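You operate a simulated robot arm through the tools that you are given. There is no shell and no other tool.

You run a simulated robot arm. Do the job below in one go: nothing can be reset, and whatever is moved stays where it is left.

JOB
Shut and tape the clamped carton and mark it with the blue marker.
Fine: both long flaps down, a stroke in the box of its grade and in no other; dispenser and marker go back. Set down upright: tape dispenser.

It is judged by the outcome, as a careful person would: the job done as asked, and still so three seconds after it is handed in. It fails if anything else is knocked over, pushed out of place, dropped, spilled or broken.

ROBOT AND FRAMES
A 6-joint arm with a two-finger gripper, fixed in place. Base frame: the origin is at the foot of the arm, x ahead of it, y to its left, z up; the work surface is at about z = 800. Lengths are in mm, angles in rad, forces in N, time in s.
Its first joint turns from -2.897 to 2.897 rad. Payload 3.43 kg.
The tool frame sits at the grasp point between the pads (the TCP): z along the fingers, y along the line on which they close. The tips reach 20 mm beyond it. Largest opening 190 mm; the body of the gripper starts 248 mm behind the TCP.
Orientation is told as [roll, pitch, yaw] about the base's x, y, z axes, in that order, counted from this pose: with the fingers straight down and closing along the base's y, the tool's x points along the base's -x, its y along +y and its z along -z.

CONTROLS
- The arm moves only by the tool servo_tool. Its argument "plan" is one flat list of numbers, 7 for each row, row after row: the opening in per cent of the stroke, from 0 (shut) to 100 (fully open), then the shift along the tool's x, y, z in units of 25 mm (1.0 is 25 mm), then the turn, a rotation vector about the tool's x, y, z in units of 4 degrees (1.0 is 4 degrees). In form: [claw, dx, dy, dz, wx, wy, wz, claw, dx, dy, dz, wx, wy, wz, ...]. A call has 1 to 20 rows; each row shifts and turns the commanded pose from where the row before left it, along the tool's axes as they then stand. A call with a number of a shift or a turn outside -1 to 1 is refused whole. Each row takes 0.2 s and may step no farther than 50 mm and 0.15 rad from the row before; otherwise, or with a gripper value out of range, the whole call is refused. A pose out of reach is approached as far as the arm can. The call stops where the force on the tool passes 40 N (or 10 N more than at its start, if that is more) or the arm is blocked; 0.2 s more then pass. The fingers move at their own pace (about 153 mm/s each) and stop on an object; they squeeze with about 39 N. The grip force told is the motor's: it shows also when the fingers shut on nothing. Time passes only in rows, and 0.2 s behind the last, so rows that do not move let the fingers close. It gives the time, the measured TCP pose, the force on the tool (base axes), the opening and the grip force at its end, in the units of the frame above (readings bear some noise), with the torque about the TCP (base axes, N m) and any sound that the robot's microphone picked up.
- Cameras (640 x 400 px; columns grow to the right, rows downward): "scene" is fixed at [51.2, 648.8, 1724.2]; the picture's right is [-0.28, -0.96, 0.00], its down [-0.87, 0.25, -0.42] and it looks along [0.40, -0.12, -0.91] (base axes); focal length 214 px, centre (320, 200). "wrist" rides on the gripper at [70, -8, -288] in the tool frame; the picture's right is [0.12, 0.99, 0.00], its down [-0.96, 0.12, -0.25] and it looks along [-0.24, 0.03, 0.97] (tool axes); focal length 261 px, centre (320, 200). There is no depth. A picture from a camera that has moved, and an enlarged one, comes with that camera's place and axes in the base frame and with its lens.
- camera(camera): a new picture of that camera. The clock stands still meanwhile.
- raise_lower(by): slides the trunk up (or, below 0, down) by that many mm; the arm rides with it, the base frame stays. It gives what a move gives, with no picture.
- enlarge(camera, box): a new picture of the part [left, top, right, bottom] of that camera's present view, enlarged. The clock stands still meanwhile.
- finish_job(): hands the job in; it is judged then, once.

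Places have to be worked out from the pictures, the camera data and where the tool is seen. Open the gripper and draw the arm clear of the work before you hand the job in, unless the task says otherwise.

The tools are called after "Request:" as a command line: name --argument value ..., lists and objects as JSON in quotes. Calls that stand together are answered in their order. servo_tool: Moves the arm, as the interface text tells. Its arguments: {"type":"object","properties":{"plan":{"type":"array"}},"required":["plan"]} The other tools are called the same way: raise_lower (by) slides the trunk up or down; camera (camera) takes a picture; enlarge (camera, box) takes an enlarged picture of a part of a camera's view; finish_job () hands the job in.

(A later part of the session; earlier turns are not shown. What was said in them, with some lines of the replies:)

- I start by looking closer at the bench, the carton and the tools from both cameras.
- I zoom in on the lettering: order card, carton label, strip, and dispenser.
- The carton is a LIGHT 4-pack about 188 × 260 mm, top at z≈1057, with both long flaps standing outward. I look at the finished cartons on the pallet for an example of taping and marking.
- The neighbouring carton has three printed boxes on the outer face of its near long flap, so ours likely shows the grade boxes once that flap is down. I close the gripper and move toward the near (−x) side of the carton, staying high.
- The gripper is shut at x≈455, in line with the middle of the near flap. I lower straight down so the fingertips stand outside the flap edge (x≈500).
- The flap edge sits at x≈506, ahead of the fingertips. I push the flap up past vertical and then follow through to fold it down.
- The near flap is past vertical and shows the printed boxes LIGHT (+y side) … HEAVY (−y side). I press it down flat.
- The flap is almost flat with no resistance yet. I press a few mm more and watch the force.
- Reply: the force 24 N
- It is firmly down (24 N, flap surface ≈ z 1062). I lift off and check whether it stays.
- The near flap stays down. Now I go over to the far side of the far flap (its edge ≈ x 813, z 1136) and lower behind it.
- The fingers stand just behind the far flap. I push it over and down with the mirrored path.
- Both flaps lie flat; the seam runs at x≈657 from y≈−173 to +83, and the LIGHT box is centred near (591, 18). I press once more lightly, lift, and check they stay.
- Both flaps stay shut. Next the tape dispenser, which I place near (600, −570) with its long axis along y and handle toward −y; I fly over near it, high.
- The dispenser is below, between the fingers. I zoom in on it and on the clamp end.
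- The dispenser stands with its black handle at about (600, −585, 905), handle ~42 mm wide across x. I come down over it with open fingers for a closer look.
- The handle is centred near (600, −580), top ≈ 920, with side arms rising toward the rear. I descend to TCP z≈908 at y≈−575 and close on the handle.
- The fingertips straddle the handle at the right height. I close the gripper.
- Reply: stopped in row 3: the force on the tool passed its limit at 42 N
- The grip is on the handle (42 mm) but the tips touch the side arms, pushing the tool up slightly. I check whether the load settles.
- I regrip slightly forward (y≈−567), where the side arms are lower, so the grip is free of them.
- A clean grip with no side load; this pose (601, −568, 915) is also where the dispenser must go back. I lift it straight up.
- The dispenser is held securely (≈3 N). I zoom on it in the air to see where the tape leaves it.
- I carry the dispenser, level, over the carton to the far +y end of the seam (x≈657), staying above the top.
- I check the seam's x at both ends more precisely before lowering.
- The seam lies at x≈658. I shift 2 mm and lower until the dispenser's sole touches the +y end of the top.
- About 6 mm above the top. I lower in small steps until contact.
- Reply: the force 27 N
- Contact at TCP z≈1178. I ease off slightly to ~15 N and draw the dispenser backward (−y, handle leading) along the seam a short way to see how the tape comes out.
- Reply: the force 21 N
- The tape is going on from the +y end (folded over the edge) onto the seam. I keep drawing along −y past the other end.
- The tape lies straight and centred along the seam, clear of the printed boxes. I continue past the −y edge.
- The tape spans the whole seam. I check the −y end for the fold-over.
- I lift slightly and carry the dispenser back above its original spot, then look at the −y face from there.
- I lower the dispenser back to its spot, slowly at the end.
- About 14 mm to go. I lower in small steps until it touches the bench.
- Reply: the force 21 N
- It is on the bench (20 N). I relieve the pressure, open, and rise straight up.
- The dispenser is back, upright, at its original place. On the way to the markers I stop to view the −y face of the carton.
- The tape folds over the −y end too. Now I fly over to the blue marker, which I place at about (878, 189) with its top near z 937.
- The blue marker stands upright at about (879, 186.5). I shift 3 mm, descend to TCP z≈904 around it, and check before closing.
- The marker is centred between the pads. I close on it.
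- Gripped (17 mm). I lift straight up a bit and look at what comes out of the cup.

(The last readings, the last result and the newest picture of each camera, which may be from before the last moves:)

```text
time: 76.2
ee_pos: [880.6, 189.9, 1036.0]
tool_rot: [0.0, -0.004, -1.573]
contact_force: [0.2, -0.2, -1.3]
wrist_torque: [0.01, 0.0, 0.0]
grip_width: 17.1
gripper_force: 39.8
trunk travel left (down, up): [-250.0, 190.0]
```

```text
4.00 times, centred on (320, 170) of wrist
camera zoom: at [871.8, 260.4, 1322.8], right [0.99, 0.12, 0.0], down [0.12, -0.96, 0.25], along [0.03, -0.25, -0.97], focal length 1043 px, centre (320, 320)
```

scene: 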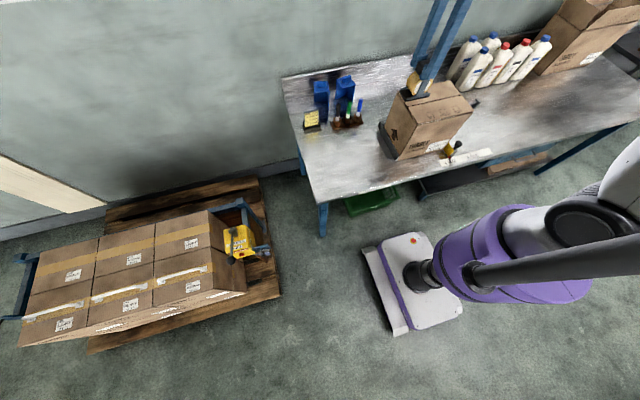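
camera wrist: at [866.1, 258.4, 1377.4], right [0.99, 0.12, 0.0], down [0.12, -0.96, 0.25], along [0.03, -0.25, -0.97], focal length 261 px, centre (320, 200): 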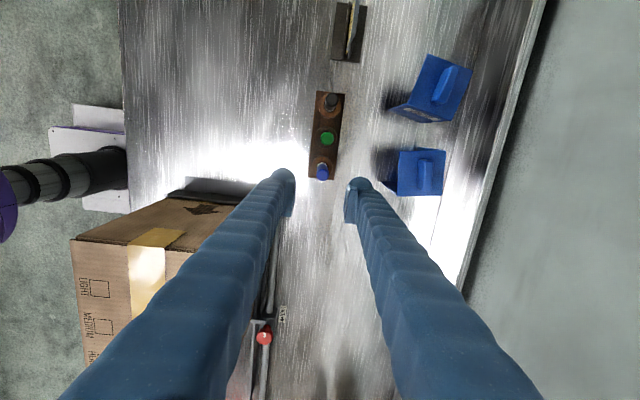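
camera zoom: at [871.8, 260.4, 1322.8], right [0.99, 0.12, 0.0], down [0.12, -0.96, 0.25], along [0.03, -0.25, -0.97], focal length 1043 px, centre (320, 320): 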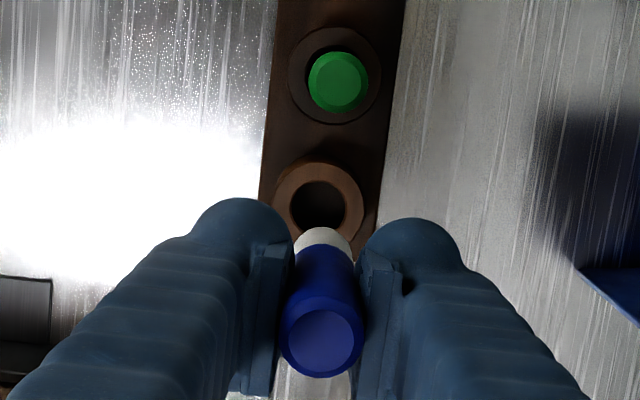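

The bare blue tip is ~95 mm below the TCP. I raise it clear and carry it over the LIGHT box, near (592, 18).

Request:
servo_tool --plan '[0, 0, 0, -1, 0, 0, 0, 0, 0, 0, -1, 0, 0, 0, 0, 0, 0, -1, 0, 0, 0, 0, 0, 0, -1, 0, 0, 0, 0, 0, 0, -1, 0, 0, 0, 0, 0, 0, -1, 0, 0, 0, 0, 0, 0, -0.8, 0, 0, 0, 0, -0.573, -0.963, 0, 0, 0, 0, 0, -0.573, -0.963, 0, 0, 0, 0, 0, -0.573, -0.963, 0, 0, 0, 0, 0, -0.573, -0.963, 0, 0, 0, 0, 0, -0.573, -0.963, 0, 0, 0, 0, 0, -0.573, -0.963, 0, 0, 0, 0, 0, -0.573, -0.963, 0, 0, 0, 0, 0, -0.573, -0.963, 0, 0, 0, 0, 0, -0.573, -0.963, 0, 0, 0, 0, 0, -0.573, -0.963, 0, 0, 0, 0, 0, -0.573, -0.963, 0, 0, 0, 0, 0, -0.573, -0.963, 0, 0, 0, 0]'

Request:
camera --camera "wrist"

Request:
enlarge --camera "scene" --box '[380, 70, 480, 140]'

Request:
enlarge --camera "wrist" --box '[250, 120, 390, 230]'

```text
time: 80.2
ee_pos: [588.6, 18.7, 1205.9]
tool_rot: [0.004, -0.002, -1.571]
contact_force: [-0.8, -0.5, 0.5]
wrist_torque: [0.0, -0.09, 0.02]
grip_width: 16.9
gripper_force: 38.8
trunk travel left (down, up): [-250.0, 190.0]
```

```text
taken
camera wrist: at [579.3, 89.9, 1493.2], right [0.99, 0.12, 0.0], down [0.12, -0.96, 0.25], along [0.03, -0.25, -0.97], focal length 261 px, centre (320, 200)
```

wrist: 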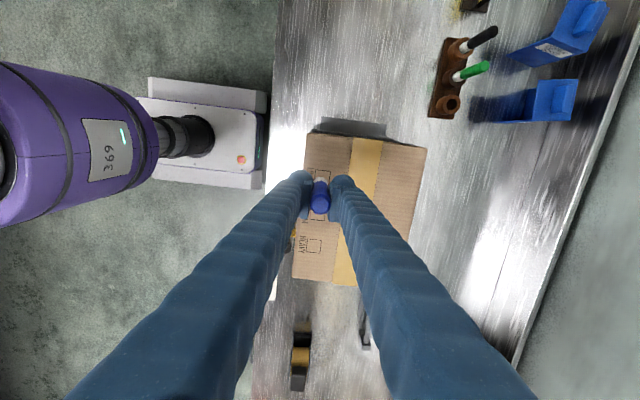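

```text
5.71 times, centred on (430, 105) of scene
camera zoom: at [51.2, 648.8, 1724.2], right [-0.28, -0.96, 0.0], down [-0.87, 0.25, -0.42], along [0.4, -0.12, -0.91], focal length 1226 px, centre (-309, 743)
```

zoom: 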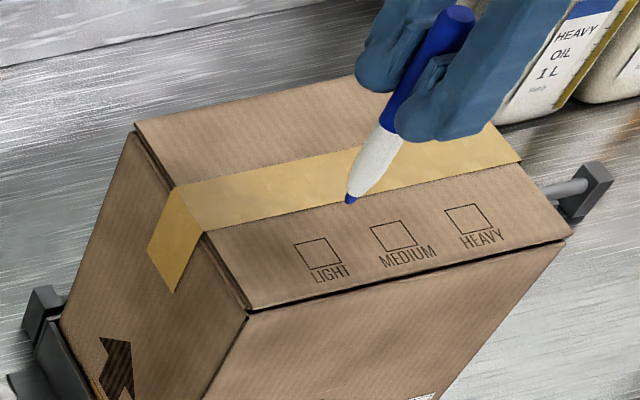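

```text
3.64 times, centred on (320, 175) of wrist
camera zoom: at [579.3, 89.9, 1493.2], right [0.99, 0.12, 0.0], down [0.12, -0.96, 0.25], along [0.03, -0.25, -0.97], focal length 948 px, centre (320, 291)
```

zoom: 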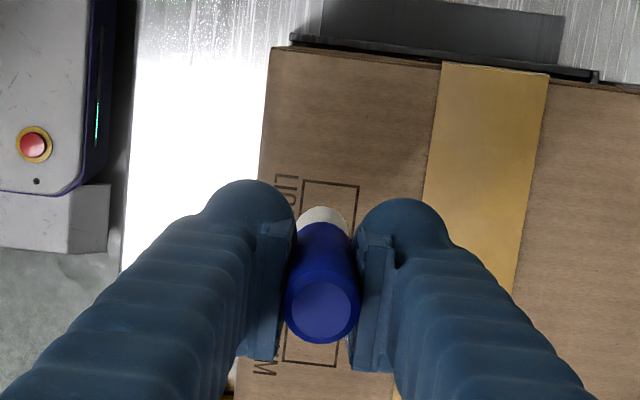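

The tip is at about (589, 17, 1110); the LIGHT box spans x 579–604, y 4–30. I move to the stroke start (x≈584.5, y≈16.5) and lower near to the surface.

Request:
servo_tool --plan '[0, -0.08, -0.16, 0.5, 0, 0, 0, 0, 0, 0, 0.6, 0, 0, 0, 0, 0, 0, 0.4, 0, 0, 0, 0, 0, 0, 0.1, 0, 0, 0, 0, 0, 0, 0, 0, 0, 0]'

Request:
enlarge --camera "scene" --box '[400, 80, 460, 130]'

```text
time: 81.5
ee_pos: [587.5, 14.5, 1166.6]
tool_rot: [0.002, -0.003, -1.571]
contact_force: [0.0, 1.0, -0.1]
wrist_torque: [0.0, 0.0, 0.0]
grip_width: 17.2
gripper_force: 38.9
trunk travel left (down, up): [-250.0, 190.0]
```

```text
8.00 times, centred on (430, 105) of scene
camera zoom: at [51.2, 648.8, 1724.2], right [-0.28, -0.96, 0.0], down [-0.87, 0.25, -0.42], along [0.4, -0.12, -0.91], focal length 1716 px, centre (-560, 960)
```

zoom: 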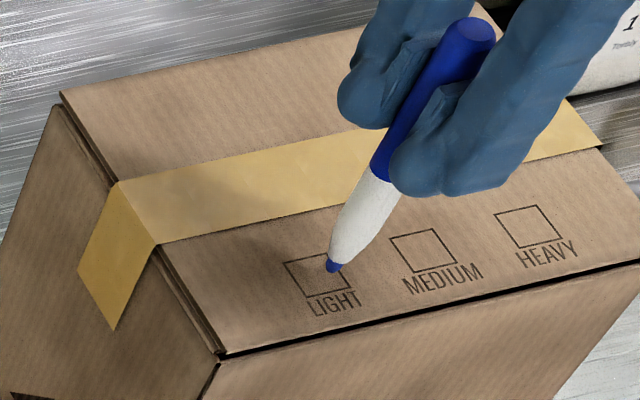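

The tip hovers ~9 mm over the lower part of the LIGHT box. I nudge slightly toward its centre line and lower until I feel contact.

Request:
servo_tool --plan '[0, 0.06, -0.06, 0.24, 0, 0, 0, 0, 0, 0, 0, 0, 0, 0]'

Request:
servo_tool --plan '[0, 0, 0, 0.06, 0, 0, 0, 0, 0, 0, 0, 0, 0, 0]'

Request:
enlarge --camera "scene" --box '[400, 80, 460, 130]'

```text
time: 82.0
ee_pos: [584.1, 15.8, 1159.6]
tool_rot: [0.001, -0.004, -1.57]
contact_force: [0.6, -0.4, -0.1]
wrist_torque: [-0.02, -0.03, -0.01]
grip_width: 16.9
gripper_force: 39.7
trunk travel left (down, up): [-250.0, 190.0]
```

```text
time: 82.7
ee_pos: [584.9, 15.2, 1158.0]
tool_rot: [0.002, -0.002, -1.57]
contact_force: [-0.2, 0.0, -0.2]
wrist_torque: [-0.02, 0.02, 0.0]
grip_width: 17.0
gripper_force: 38.5
trunk travel left (down, up): [-250.0, 190.0]
```

```text
8.00 times, centred on (430, 105) of scene
camera zoom: at [51.2, 648.8, 1724.2], right [-0.28, -0.96, 0.0], down [-0.87, 0.25, -0.42], along [0.4, -0.12, -0.91], focal length 1716 px, centre (-560, 960)
```

zoom: 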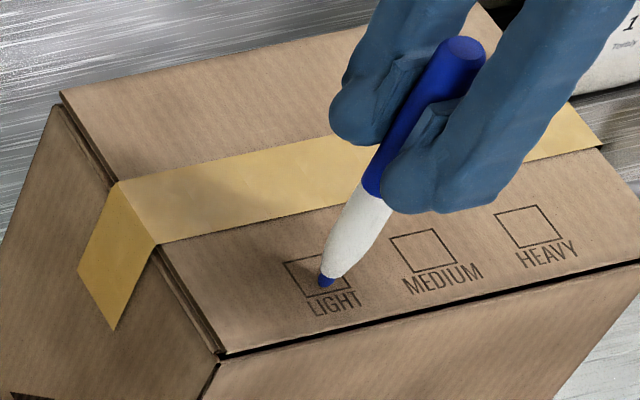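

The tip is close above the surface, ~5 mm inside the lower edge. I shift 2 mm inward and lower 1 mm at a time.

Request:
servo_tool --plan '[0, 0, 0.08, 0.04, 0, 0, 0, 0, 0, 0, 0, 0, 0, 0]'

Request:
servo_tool --plan '[0, 0, 0, 0.04, 0, 0, 0, 0, 0, 0, 0, 0, 0, 0]'

Request:
servo_tool --plan '[0, 0, 0, 0.03, 0, 0, 0, 0, 0, 0, 0, 0, 0, 0]'

```text
time: 83.2
ee_pos: [585.9, 16.3, 1156.9]
tool_rot: [0.002, -0.005, -1.57]
contact_force: [0.1, 0.6, -0.1]
wrist_torque: [0.0, 0.01, 0.0]
grip_width: 16.9
gripper_force: 38.6
trunk travel left (down, up): [-250.0, 190.0]
```

```text
time: 83.8
ee_pos: [587.1, 16.0, 1155.6]
tool_rot: [0.002, -0.003, -1.571]
contact_force: [-0.4, -0.5, -0.5]
wrist_torque: [-0.01, -0.03, -0.01]
grip_width: 17.1
gripper_force: 38.7
trunk travel left (down, up): [-250.0, 190.0]
```

```text
time: 84.5
ee_pos: [586.5, 15.7, 1156.5]
tool_rot: [0.0, -0.004, -1.572]
contact_force: [0.0, -0.5, 3.1]
wrist_torque: [-0.06, -0.02, 0.0]
grip_width: 16.7
gripper_force: 38.9
trunk travel left (down, up): [-250.0, 190.0]
```

Contact at ~3 N. I add a touch of pressure and draw a ~12 mm stroke in +x within the box.

Request:
servo_tool --plan '[0, 0, 0, 0.02, 0, 0, 0, 0, 0, 0.1, 0, 0, 0, 0, 0, 0, 0.1, 0, 0, 0, 0, 0, 0, 0.1, 0, 0, 0, 0, 0, 0, 0.1, 0, 0, 0, 0, 0, 0, 0.08, 0, 0, 0, 0, 0, 0, 0, 0, 0, 0, 0]'

Request:
enlarge --camera "scene" --box '[400, 80, 460, 130]'

```text
time: 86.0
ee_pos: [597.1, 15.8, 1154.9]
tool_rot: [0.001, -0.004, -1.571]
contact_force: [-2.7, 0.9, 8.5]
wrist_torque: [0.07, 0.21, -0.02]
grip_width: 16.6
gripper_force: 38.9
trunk travel left (down, up): [-250.0, 190.0]
```

```text
8.00 times, centred on (430, 105) of scene
camera zoom: at [51.2, 648.8, 1724.2], right [-0.28, -0.96, 0.0], down [-0.87, 0.25, -0.42], along [0.4, -0.12, -0.91], focal length 1716 px, centre (-560, 960)
```

zoom: 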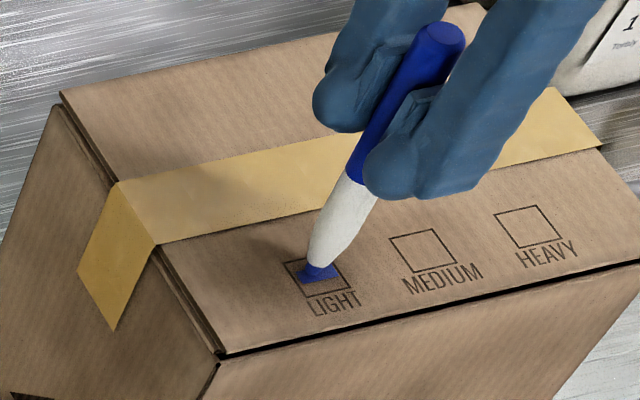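

Ink is on the LIGHT box. I lift straight off and look at the stroke.

Request:
servo_tool --plan '[0, 0, 0, -0.4, 0, 0, 0, 0, 0, 0, -1, 0, 0, 0, 0, 0, 0, -1, 0, 0, 0, 0, 0, 0, -0.4, 0, 0, 0, 0, 0, 0, 0, 0, 0, 0]'

Request:
enlarge --camera "scene" --box '[400, 90, 440, 125]'

```text
time: 87.2
ee_pos: [598.6, 15.0, 1225.3]
tool_rot: [0.001, -0.004, -1.569]
contact_force: [0.5, 0.4, 0.2]
wrist_torque: [-0.02, 0.02, 0.01]
grip_width: 16.9
gripper_force: 38.8
trunk travel left (down, up): [-250.0, 190.0]
```

```text
11.43 times, centred on (420, 108) of scene
camera zoom: at [51.2, 648.8, 1724.2], right [-0.28, -0.96, 0.0], down [-0.87, 0.25, -0.42], along [0.4, -0.12, -0.91], focal length 2451 px, centre (-823, 1257)
```

zoom: 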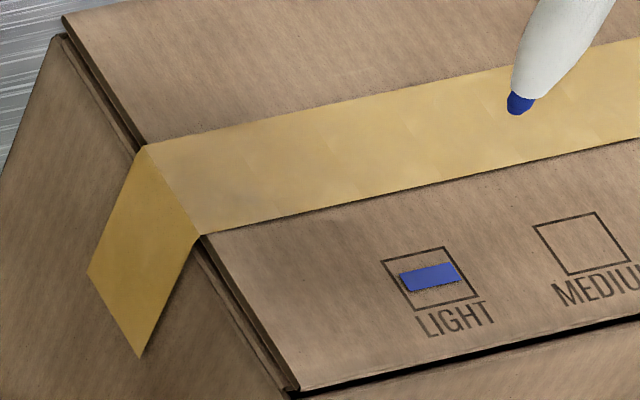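

A clean blue stroke lies inside the LIGHT box only. I carry the marker back above its cup at about (879.5, 187.5).

Request:
servo_tool --plan '[0, 0.575, 0.937, 0, 0, 0, 0, 0, 0.575, 0.937, 0, 0, 0, 0, 0, 0.575, 0.937, 0, 0, 0, 0, 0, 0.575, 0.937, 0, 0, 0, 0, 0, 0.575, 0.937, 0, 0, 0, 0, 0, 0.575, 0.937, 0, 0, 0, 0, 0, 0.575, 0.937, 0, 0, 0, 0, 0, 0.575, 0.937, 0, 0, 0, 0, 0, 0.575, 0.937, 0, 0, 0, 0, 0, 0.575, 0.937, 0, 0, 0, 0, 0, 0.575, 0.937, 0, 0, 0, 0, 0, 0.575, 0.937, 0, 0, 0, 0, 0, 0, 0, 1, 0, 0, 0, 0, 0, 0, 1, 0, 0, 0, 0, 0, 0, 1, 0, 0, 0, 0, 0, 0, 1, 0, 0, 0, 0, 0, 0, 1, 0, 0, 0, 0, 0, 0, 1, 0, 0, 0, 0, 0, 0, 1, 0, 0, 0, 0, 0, 0, 0, 0, 0, 0]'

Request:
enlarge --camera "scene" --box '[320, 50, 410, 130]'

Request:
enlarge --camera "wrist" --box '[260, 120, 380, 220]'

```text
time: 91.5
ee_pos: [880.7, 190.1, 1049.7]
tool_rot: [0.001, -0.003, -1.571]
contact_force: [0.2, 0.2, 0.1]
wrist_torque: [-0.02, 0.0, 0.03]
grip_width: 17.0
gripper_force: 39.1
trunk travel left (down, up): [-250.0, 190.0]
```

```text
5.00 times, centred on (365, 90) of scene
camera zoom: at [51.2, 648.8, 1724.2], right [-0.28, -0.96, 0.0], down [-0.87, 0.25, -0.42], along [0.4, -0.12, -0.91], focal length 1072 px, centre (95, 750)
```

zoom: 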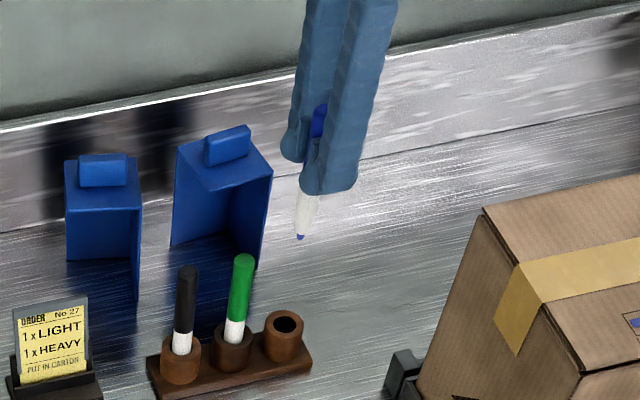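

```text
4.00 times, centred on (320, 170) of wrist
camera zoom: at [870.8, 260.9, 1336.6], right [0.99, 0.12, 0.0], down [0.12, -0.96, 0.25], along [0.03, -0.25, -0.97], focal length 1043 px, centre (320, 320)
```

zoom: 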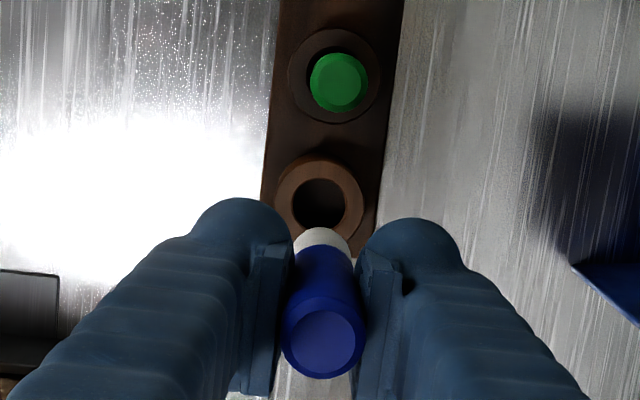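

The marker hangs over its cup (hole ≈ 25 mm wide at (880, 189)). I descend until the tip is about to enter and check alignment.

Request:
servo_tool --plan '[0, 0, 0, 1, 0, 0, 0, 0, 0, 0, 1, 0, 0, 0, 0, 0, 0, 1, 0, 0, 0, 0, 0, 0, 1, 0, 0, 0, 0, 0, 0, 0, 0, 0, 0]'

Request:
enlarge --camera "scene" --box '[335, 80, 385, 130]'

Request:
enlarge --camera "wrist" --box '[260, 120, 380, 220]'

```text
time: 92.7
ee_pos: [878.0, 188.9, 950.1]
tool_rot: [0.003, -0.004, -1.571]
contact_force: [0.7, 0.7, 0.4]
wrist_torque: [0.0, 0.0, 0.04]
grip_width: 16.9
gripper_force: 38.5
trunk travel left (down, up): [-250.0, 190.0]
```

```text
8.00 times, centred on (360, 105) of scene
camera zoom: at [51.2, 648.8, 1724.2], right [-0.28, -0.96, 0.0], down [-0.87, 0.25, -0.42], along [0.4, -0.12, -0.91], focal length 1716 px, centre (0, 960)
```

zoom: 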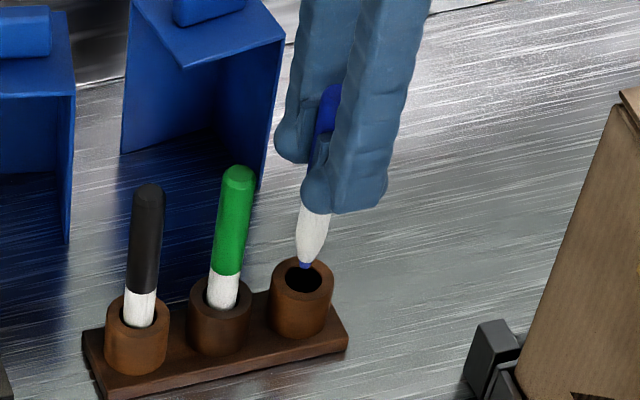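

```text
4.00 times, centred on (320, 170) of wrist
camera zoom: at [869.6, 260.3, 1236.9], right [0.99, 0.12, 0.0], down [0.12, -0.96, 0.25], along [0.03, -0.25, -0.97], focal length 1043 px, centre (320, 320)
```

zoom: 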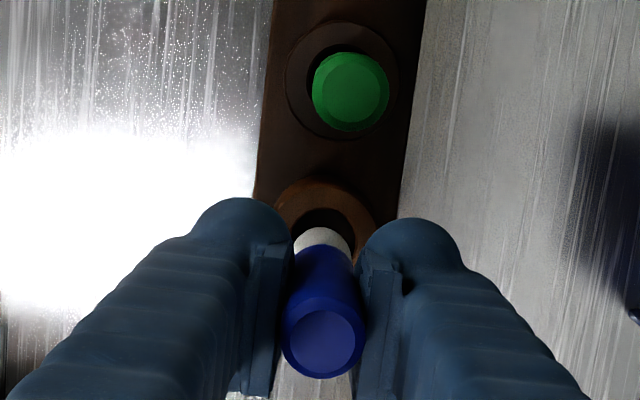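

The tip is right over the hole. I lower it in gently.

Request:
servo_tool --plan '[0, 0, 0.03, 0.5, 0, 0, 0, 0, 0, 0, 0.5, 0, 0, 0, 0, 0, 0, 0.4, 0, 0, 0, 0, 0, 0, 0.2, 0, 0, 0, 0, 0, 0, 0, 0, 0, 0]'

Request:
enlarge --camera "scene" --box '[335, 80, 385, 130]'

```text
time: 93.8
ee_pos: [880.0, 187.6, 909.4]
tool_rot: [0.001, -0.004, -1.571]
contact_force: [-0.3, 0.7, -0.8]
wrist_torque: [0.02, 0.03, 0.02]
grip_width: 17.2
gripper_force: 38.9
trunk travel left (down, up): [-250.0, 190.0]
```

```text
8.00 times, centred on (360, 105) of scene
camera zoom: at [51.2, 648.8, 1724.2], right [-0.28, -0.96, 0.0], down [-0.87, 0.25, -0.42], along [0.4, -0.12, -0.91], focal length 1716 px, centre (0, 960)
```

zoom: 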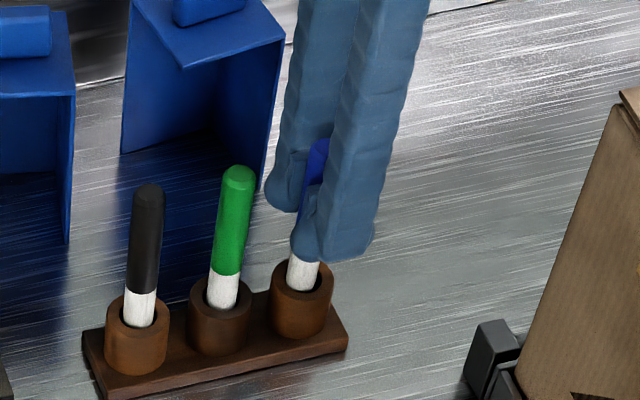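

The marker is inside the cup, about 4–5 mm above its seat. I lower until I feel the bottom.

Request:
servo_tool --plan '[0, 0, 0, 0.1, 0, 0, 0, 0, 0, 0, 0, 0, 0, 0]'

Request:
servo_tool --plan '[0, 0, 0, 0.06, 0, 0, 0, 0, 0, 0, 0, 0, 0, 0]'

```text
time: 94.5
ee_pos: [880.1, 189.1, 907.5]
tool_rot: [0.001, -0.005, -1.571]
contact_force: [0.2, -0.2, -0.4]
wrist_torque: [0.01, -0.03, 0.01]
grip_width: 16.9
gripper_force: 39.4
trunk travel left (down, up): [-250.0, 190.0]
```

```text
time: 95.0
ee_pos: [880.7, 187.1, 905.2]
tool_rot: [0.003, -0.003, -1.57]
contact_force: [-1.0, 0.0, 0.1]
wrist_torque: [0.0, 0.01, -0.01]
grip_width: 16.9
gripper_force: 38.7
trunk travel left (down, up): [-250.0, 190.0]
```

Request:
servo_tool --plan '[0, 0, 0, 0.04, 0, 0, 0, 0, 0, 0, 0, 0, 0, 0]'

Request:
servo_tool --plan '[0, 0, 0, 0.04, 0, 0, 0, 0, 0, 0, 0, 0, 0, 0]'

```text
time: 95.7
ee_pos: [880.8, 189.3, 905.6]
tool_rot: [0.003, -0.003, -1.572]
contact_force: [0.2, 0.3, -0.2]
wrist_torque: [-0.01, 0.0, -0.02]
grip_width: 17.0
gripper_force: 39.0
trunk travel left (down, up): [-250.0, 190.0]
```

```text
time: 96.2
ee_pos: [879.4, 188.9, 903.3]
tool_rot: [0.002, -0.003, -1.572]
contact_force: [-0.6, -0.5, 2.5]
wrist_torque: [-0.07, 0.03, 0.0]
grip_width: 16.9
gripper_force: 39.2
trunk travel left (down, up): [-250.0, 190.0]
```

It is seated (2.5 N). I open the fingers and rise straight up.

Request:
servo_tool --plan '[28, 0, 0, 0, 0, 0, 0, 28, 0, 0, 0, 0, 0, 0, 28, 0, 0, -0.4, 0, 0, 0, 28, 0, 0, -1, 0, 0, 0, 28, 0, 0, -1, 0, 0, 0, 28, 0, 0, -1, 0, 0, 0, 28, 0, 0, -1, 0, 0, 0, 28, 0, 0, -1, 0, 0, 0, 28, 0, 0, -1, 0, 0, 0, 28, 0, 0, -1, 0, 0, 0, 28, 0, 0, -1, 0, 0, 0, 28, 0, 0, -1, 0, 0, 0, 28, 0, 0, -1, 0, 0, 0, 28, 0, 0, -1, 0, 0, 0, 28, 0, 0, -1, 0, 0, 0, 28, 0, 0, -1, 0, 0, 0, 28, 0, 0, -1, 0, 0, 0, 28, 0, 0, -1, 0, 0, 0, 28, 0, 0, 0, 0, 0, 0]'

Request:
camera --camera "scene"

Request:
camera --camera "wrist"

Request:
enlarge --camera "scene" --box '[290, 60, 400, 140]'

Request:
enlarge --camera "scene" --box '[370, 70, 530, 170]'

```text
time: 100.2
ee_pos: [881.1, 190.3, 1288.3]
tool_rot: [0.003, -0.004, -1.57]
contact_force: [0.2, -0.3, -0.3]
wrist_torque: [0.02, 0.01, -0.02]
grip_width: 53.1
gripper_force: 0.1
trunk travel left (down, up): [-250.0, 190.0]
```

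```text
taken
```

scene: 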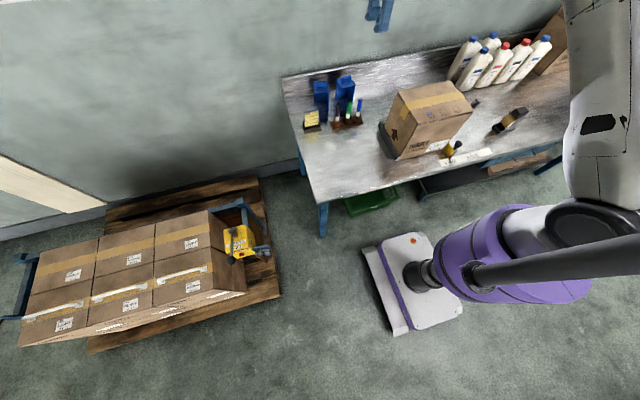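

```text
taken
camera wrist: at [872.0, 261.8, 1575.1], right [0.99, 0.12, 0.0], down [0.12, -0.96, 0.25], along [0.03, -0.25, -0.97], focal length 261 px, centre (320, 200)
```

wrist: 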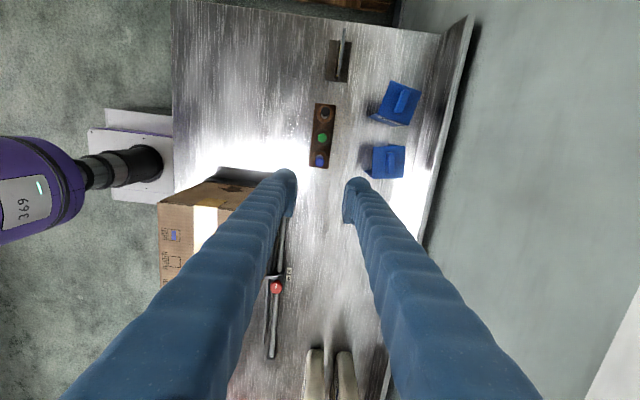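

```text
5.00 times, centred on (345, 100) of scene
camera zoom: at [51.2, 648.8, 1724.2], right [-0.28, -0.96, 0.0], down [-0.87, 0.25, -0.42], along [0.4, -0.12, -0.91], focal length 1072 px, centre (195, 700)
```

zoom: 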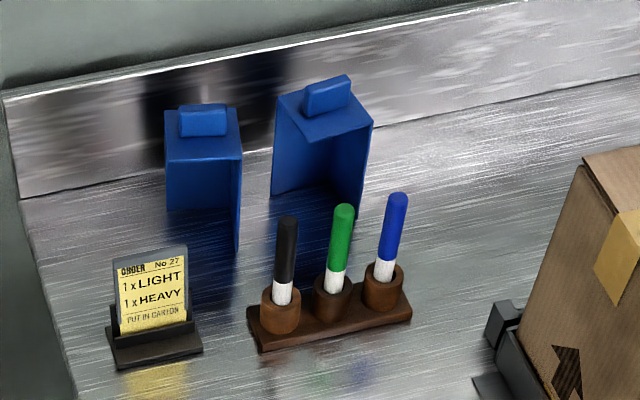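

```text
4.00 times, centred on (450, 120) of scene
camera zoom: at [51.2, 648.8, 1724.2], right [-0.28, -0.96, 0.0], down [-0.87, 0.25, -0.42], along [0.4, -0.12, -0.91], focal length 858 px, centre (-200, 520)
```

zoom: 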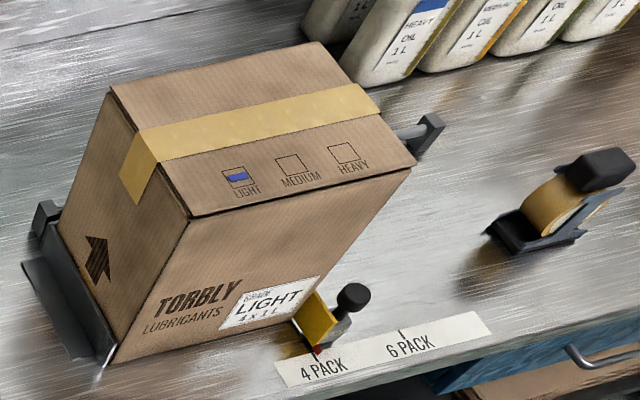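

The carton is shut and taped over both ends. The only mark is one stroke in LIGHT, the marker and dispenser are back and upright, and nothing else has moved. The gripper is open and well clear, so I hand the job in.

Request:
finish_job

```text
The job is handed in.
```

The clamped carton is shut, taped and marked, and I've handed the job in. I have no judging result back yet.

- **Flaps:** both long flaps are down and stayed flat when I lifted off.
- **Tape:** one strip runs the full length of the seam and folds over both ends. It stays clear of the printed grade boxes.
- **Mark:** there is one blue stroke inside the LIGHT box, matching the carton's "Grade LIGHT" label. MEDIUM and HEAVY are untouched.
- **Tools:** the tape dispenser is back upright where it stood, and the blue marker is back in its cup.

The last pictures showed nothing else knocked over or moved. The gripper is open and raised well above the bench.

I left the order card on the bench alone ("1 x LIGHT, 1 x HEAVY, put in carton"), since the job didn't ask for packing.
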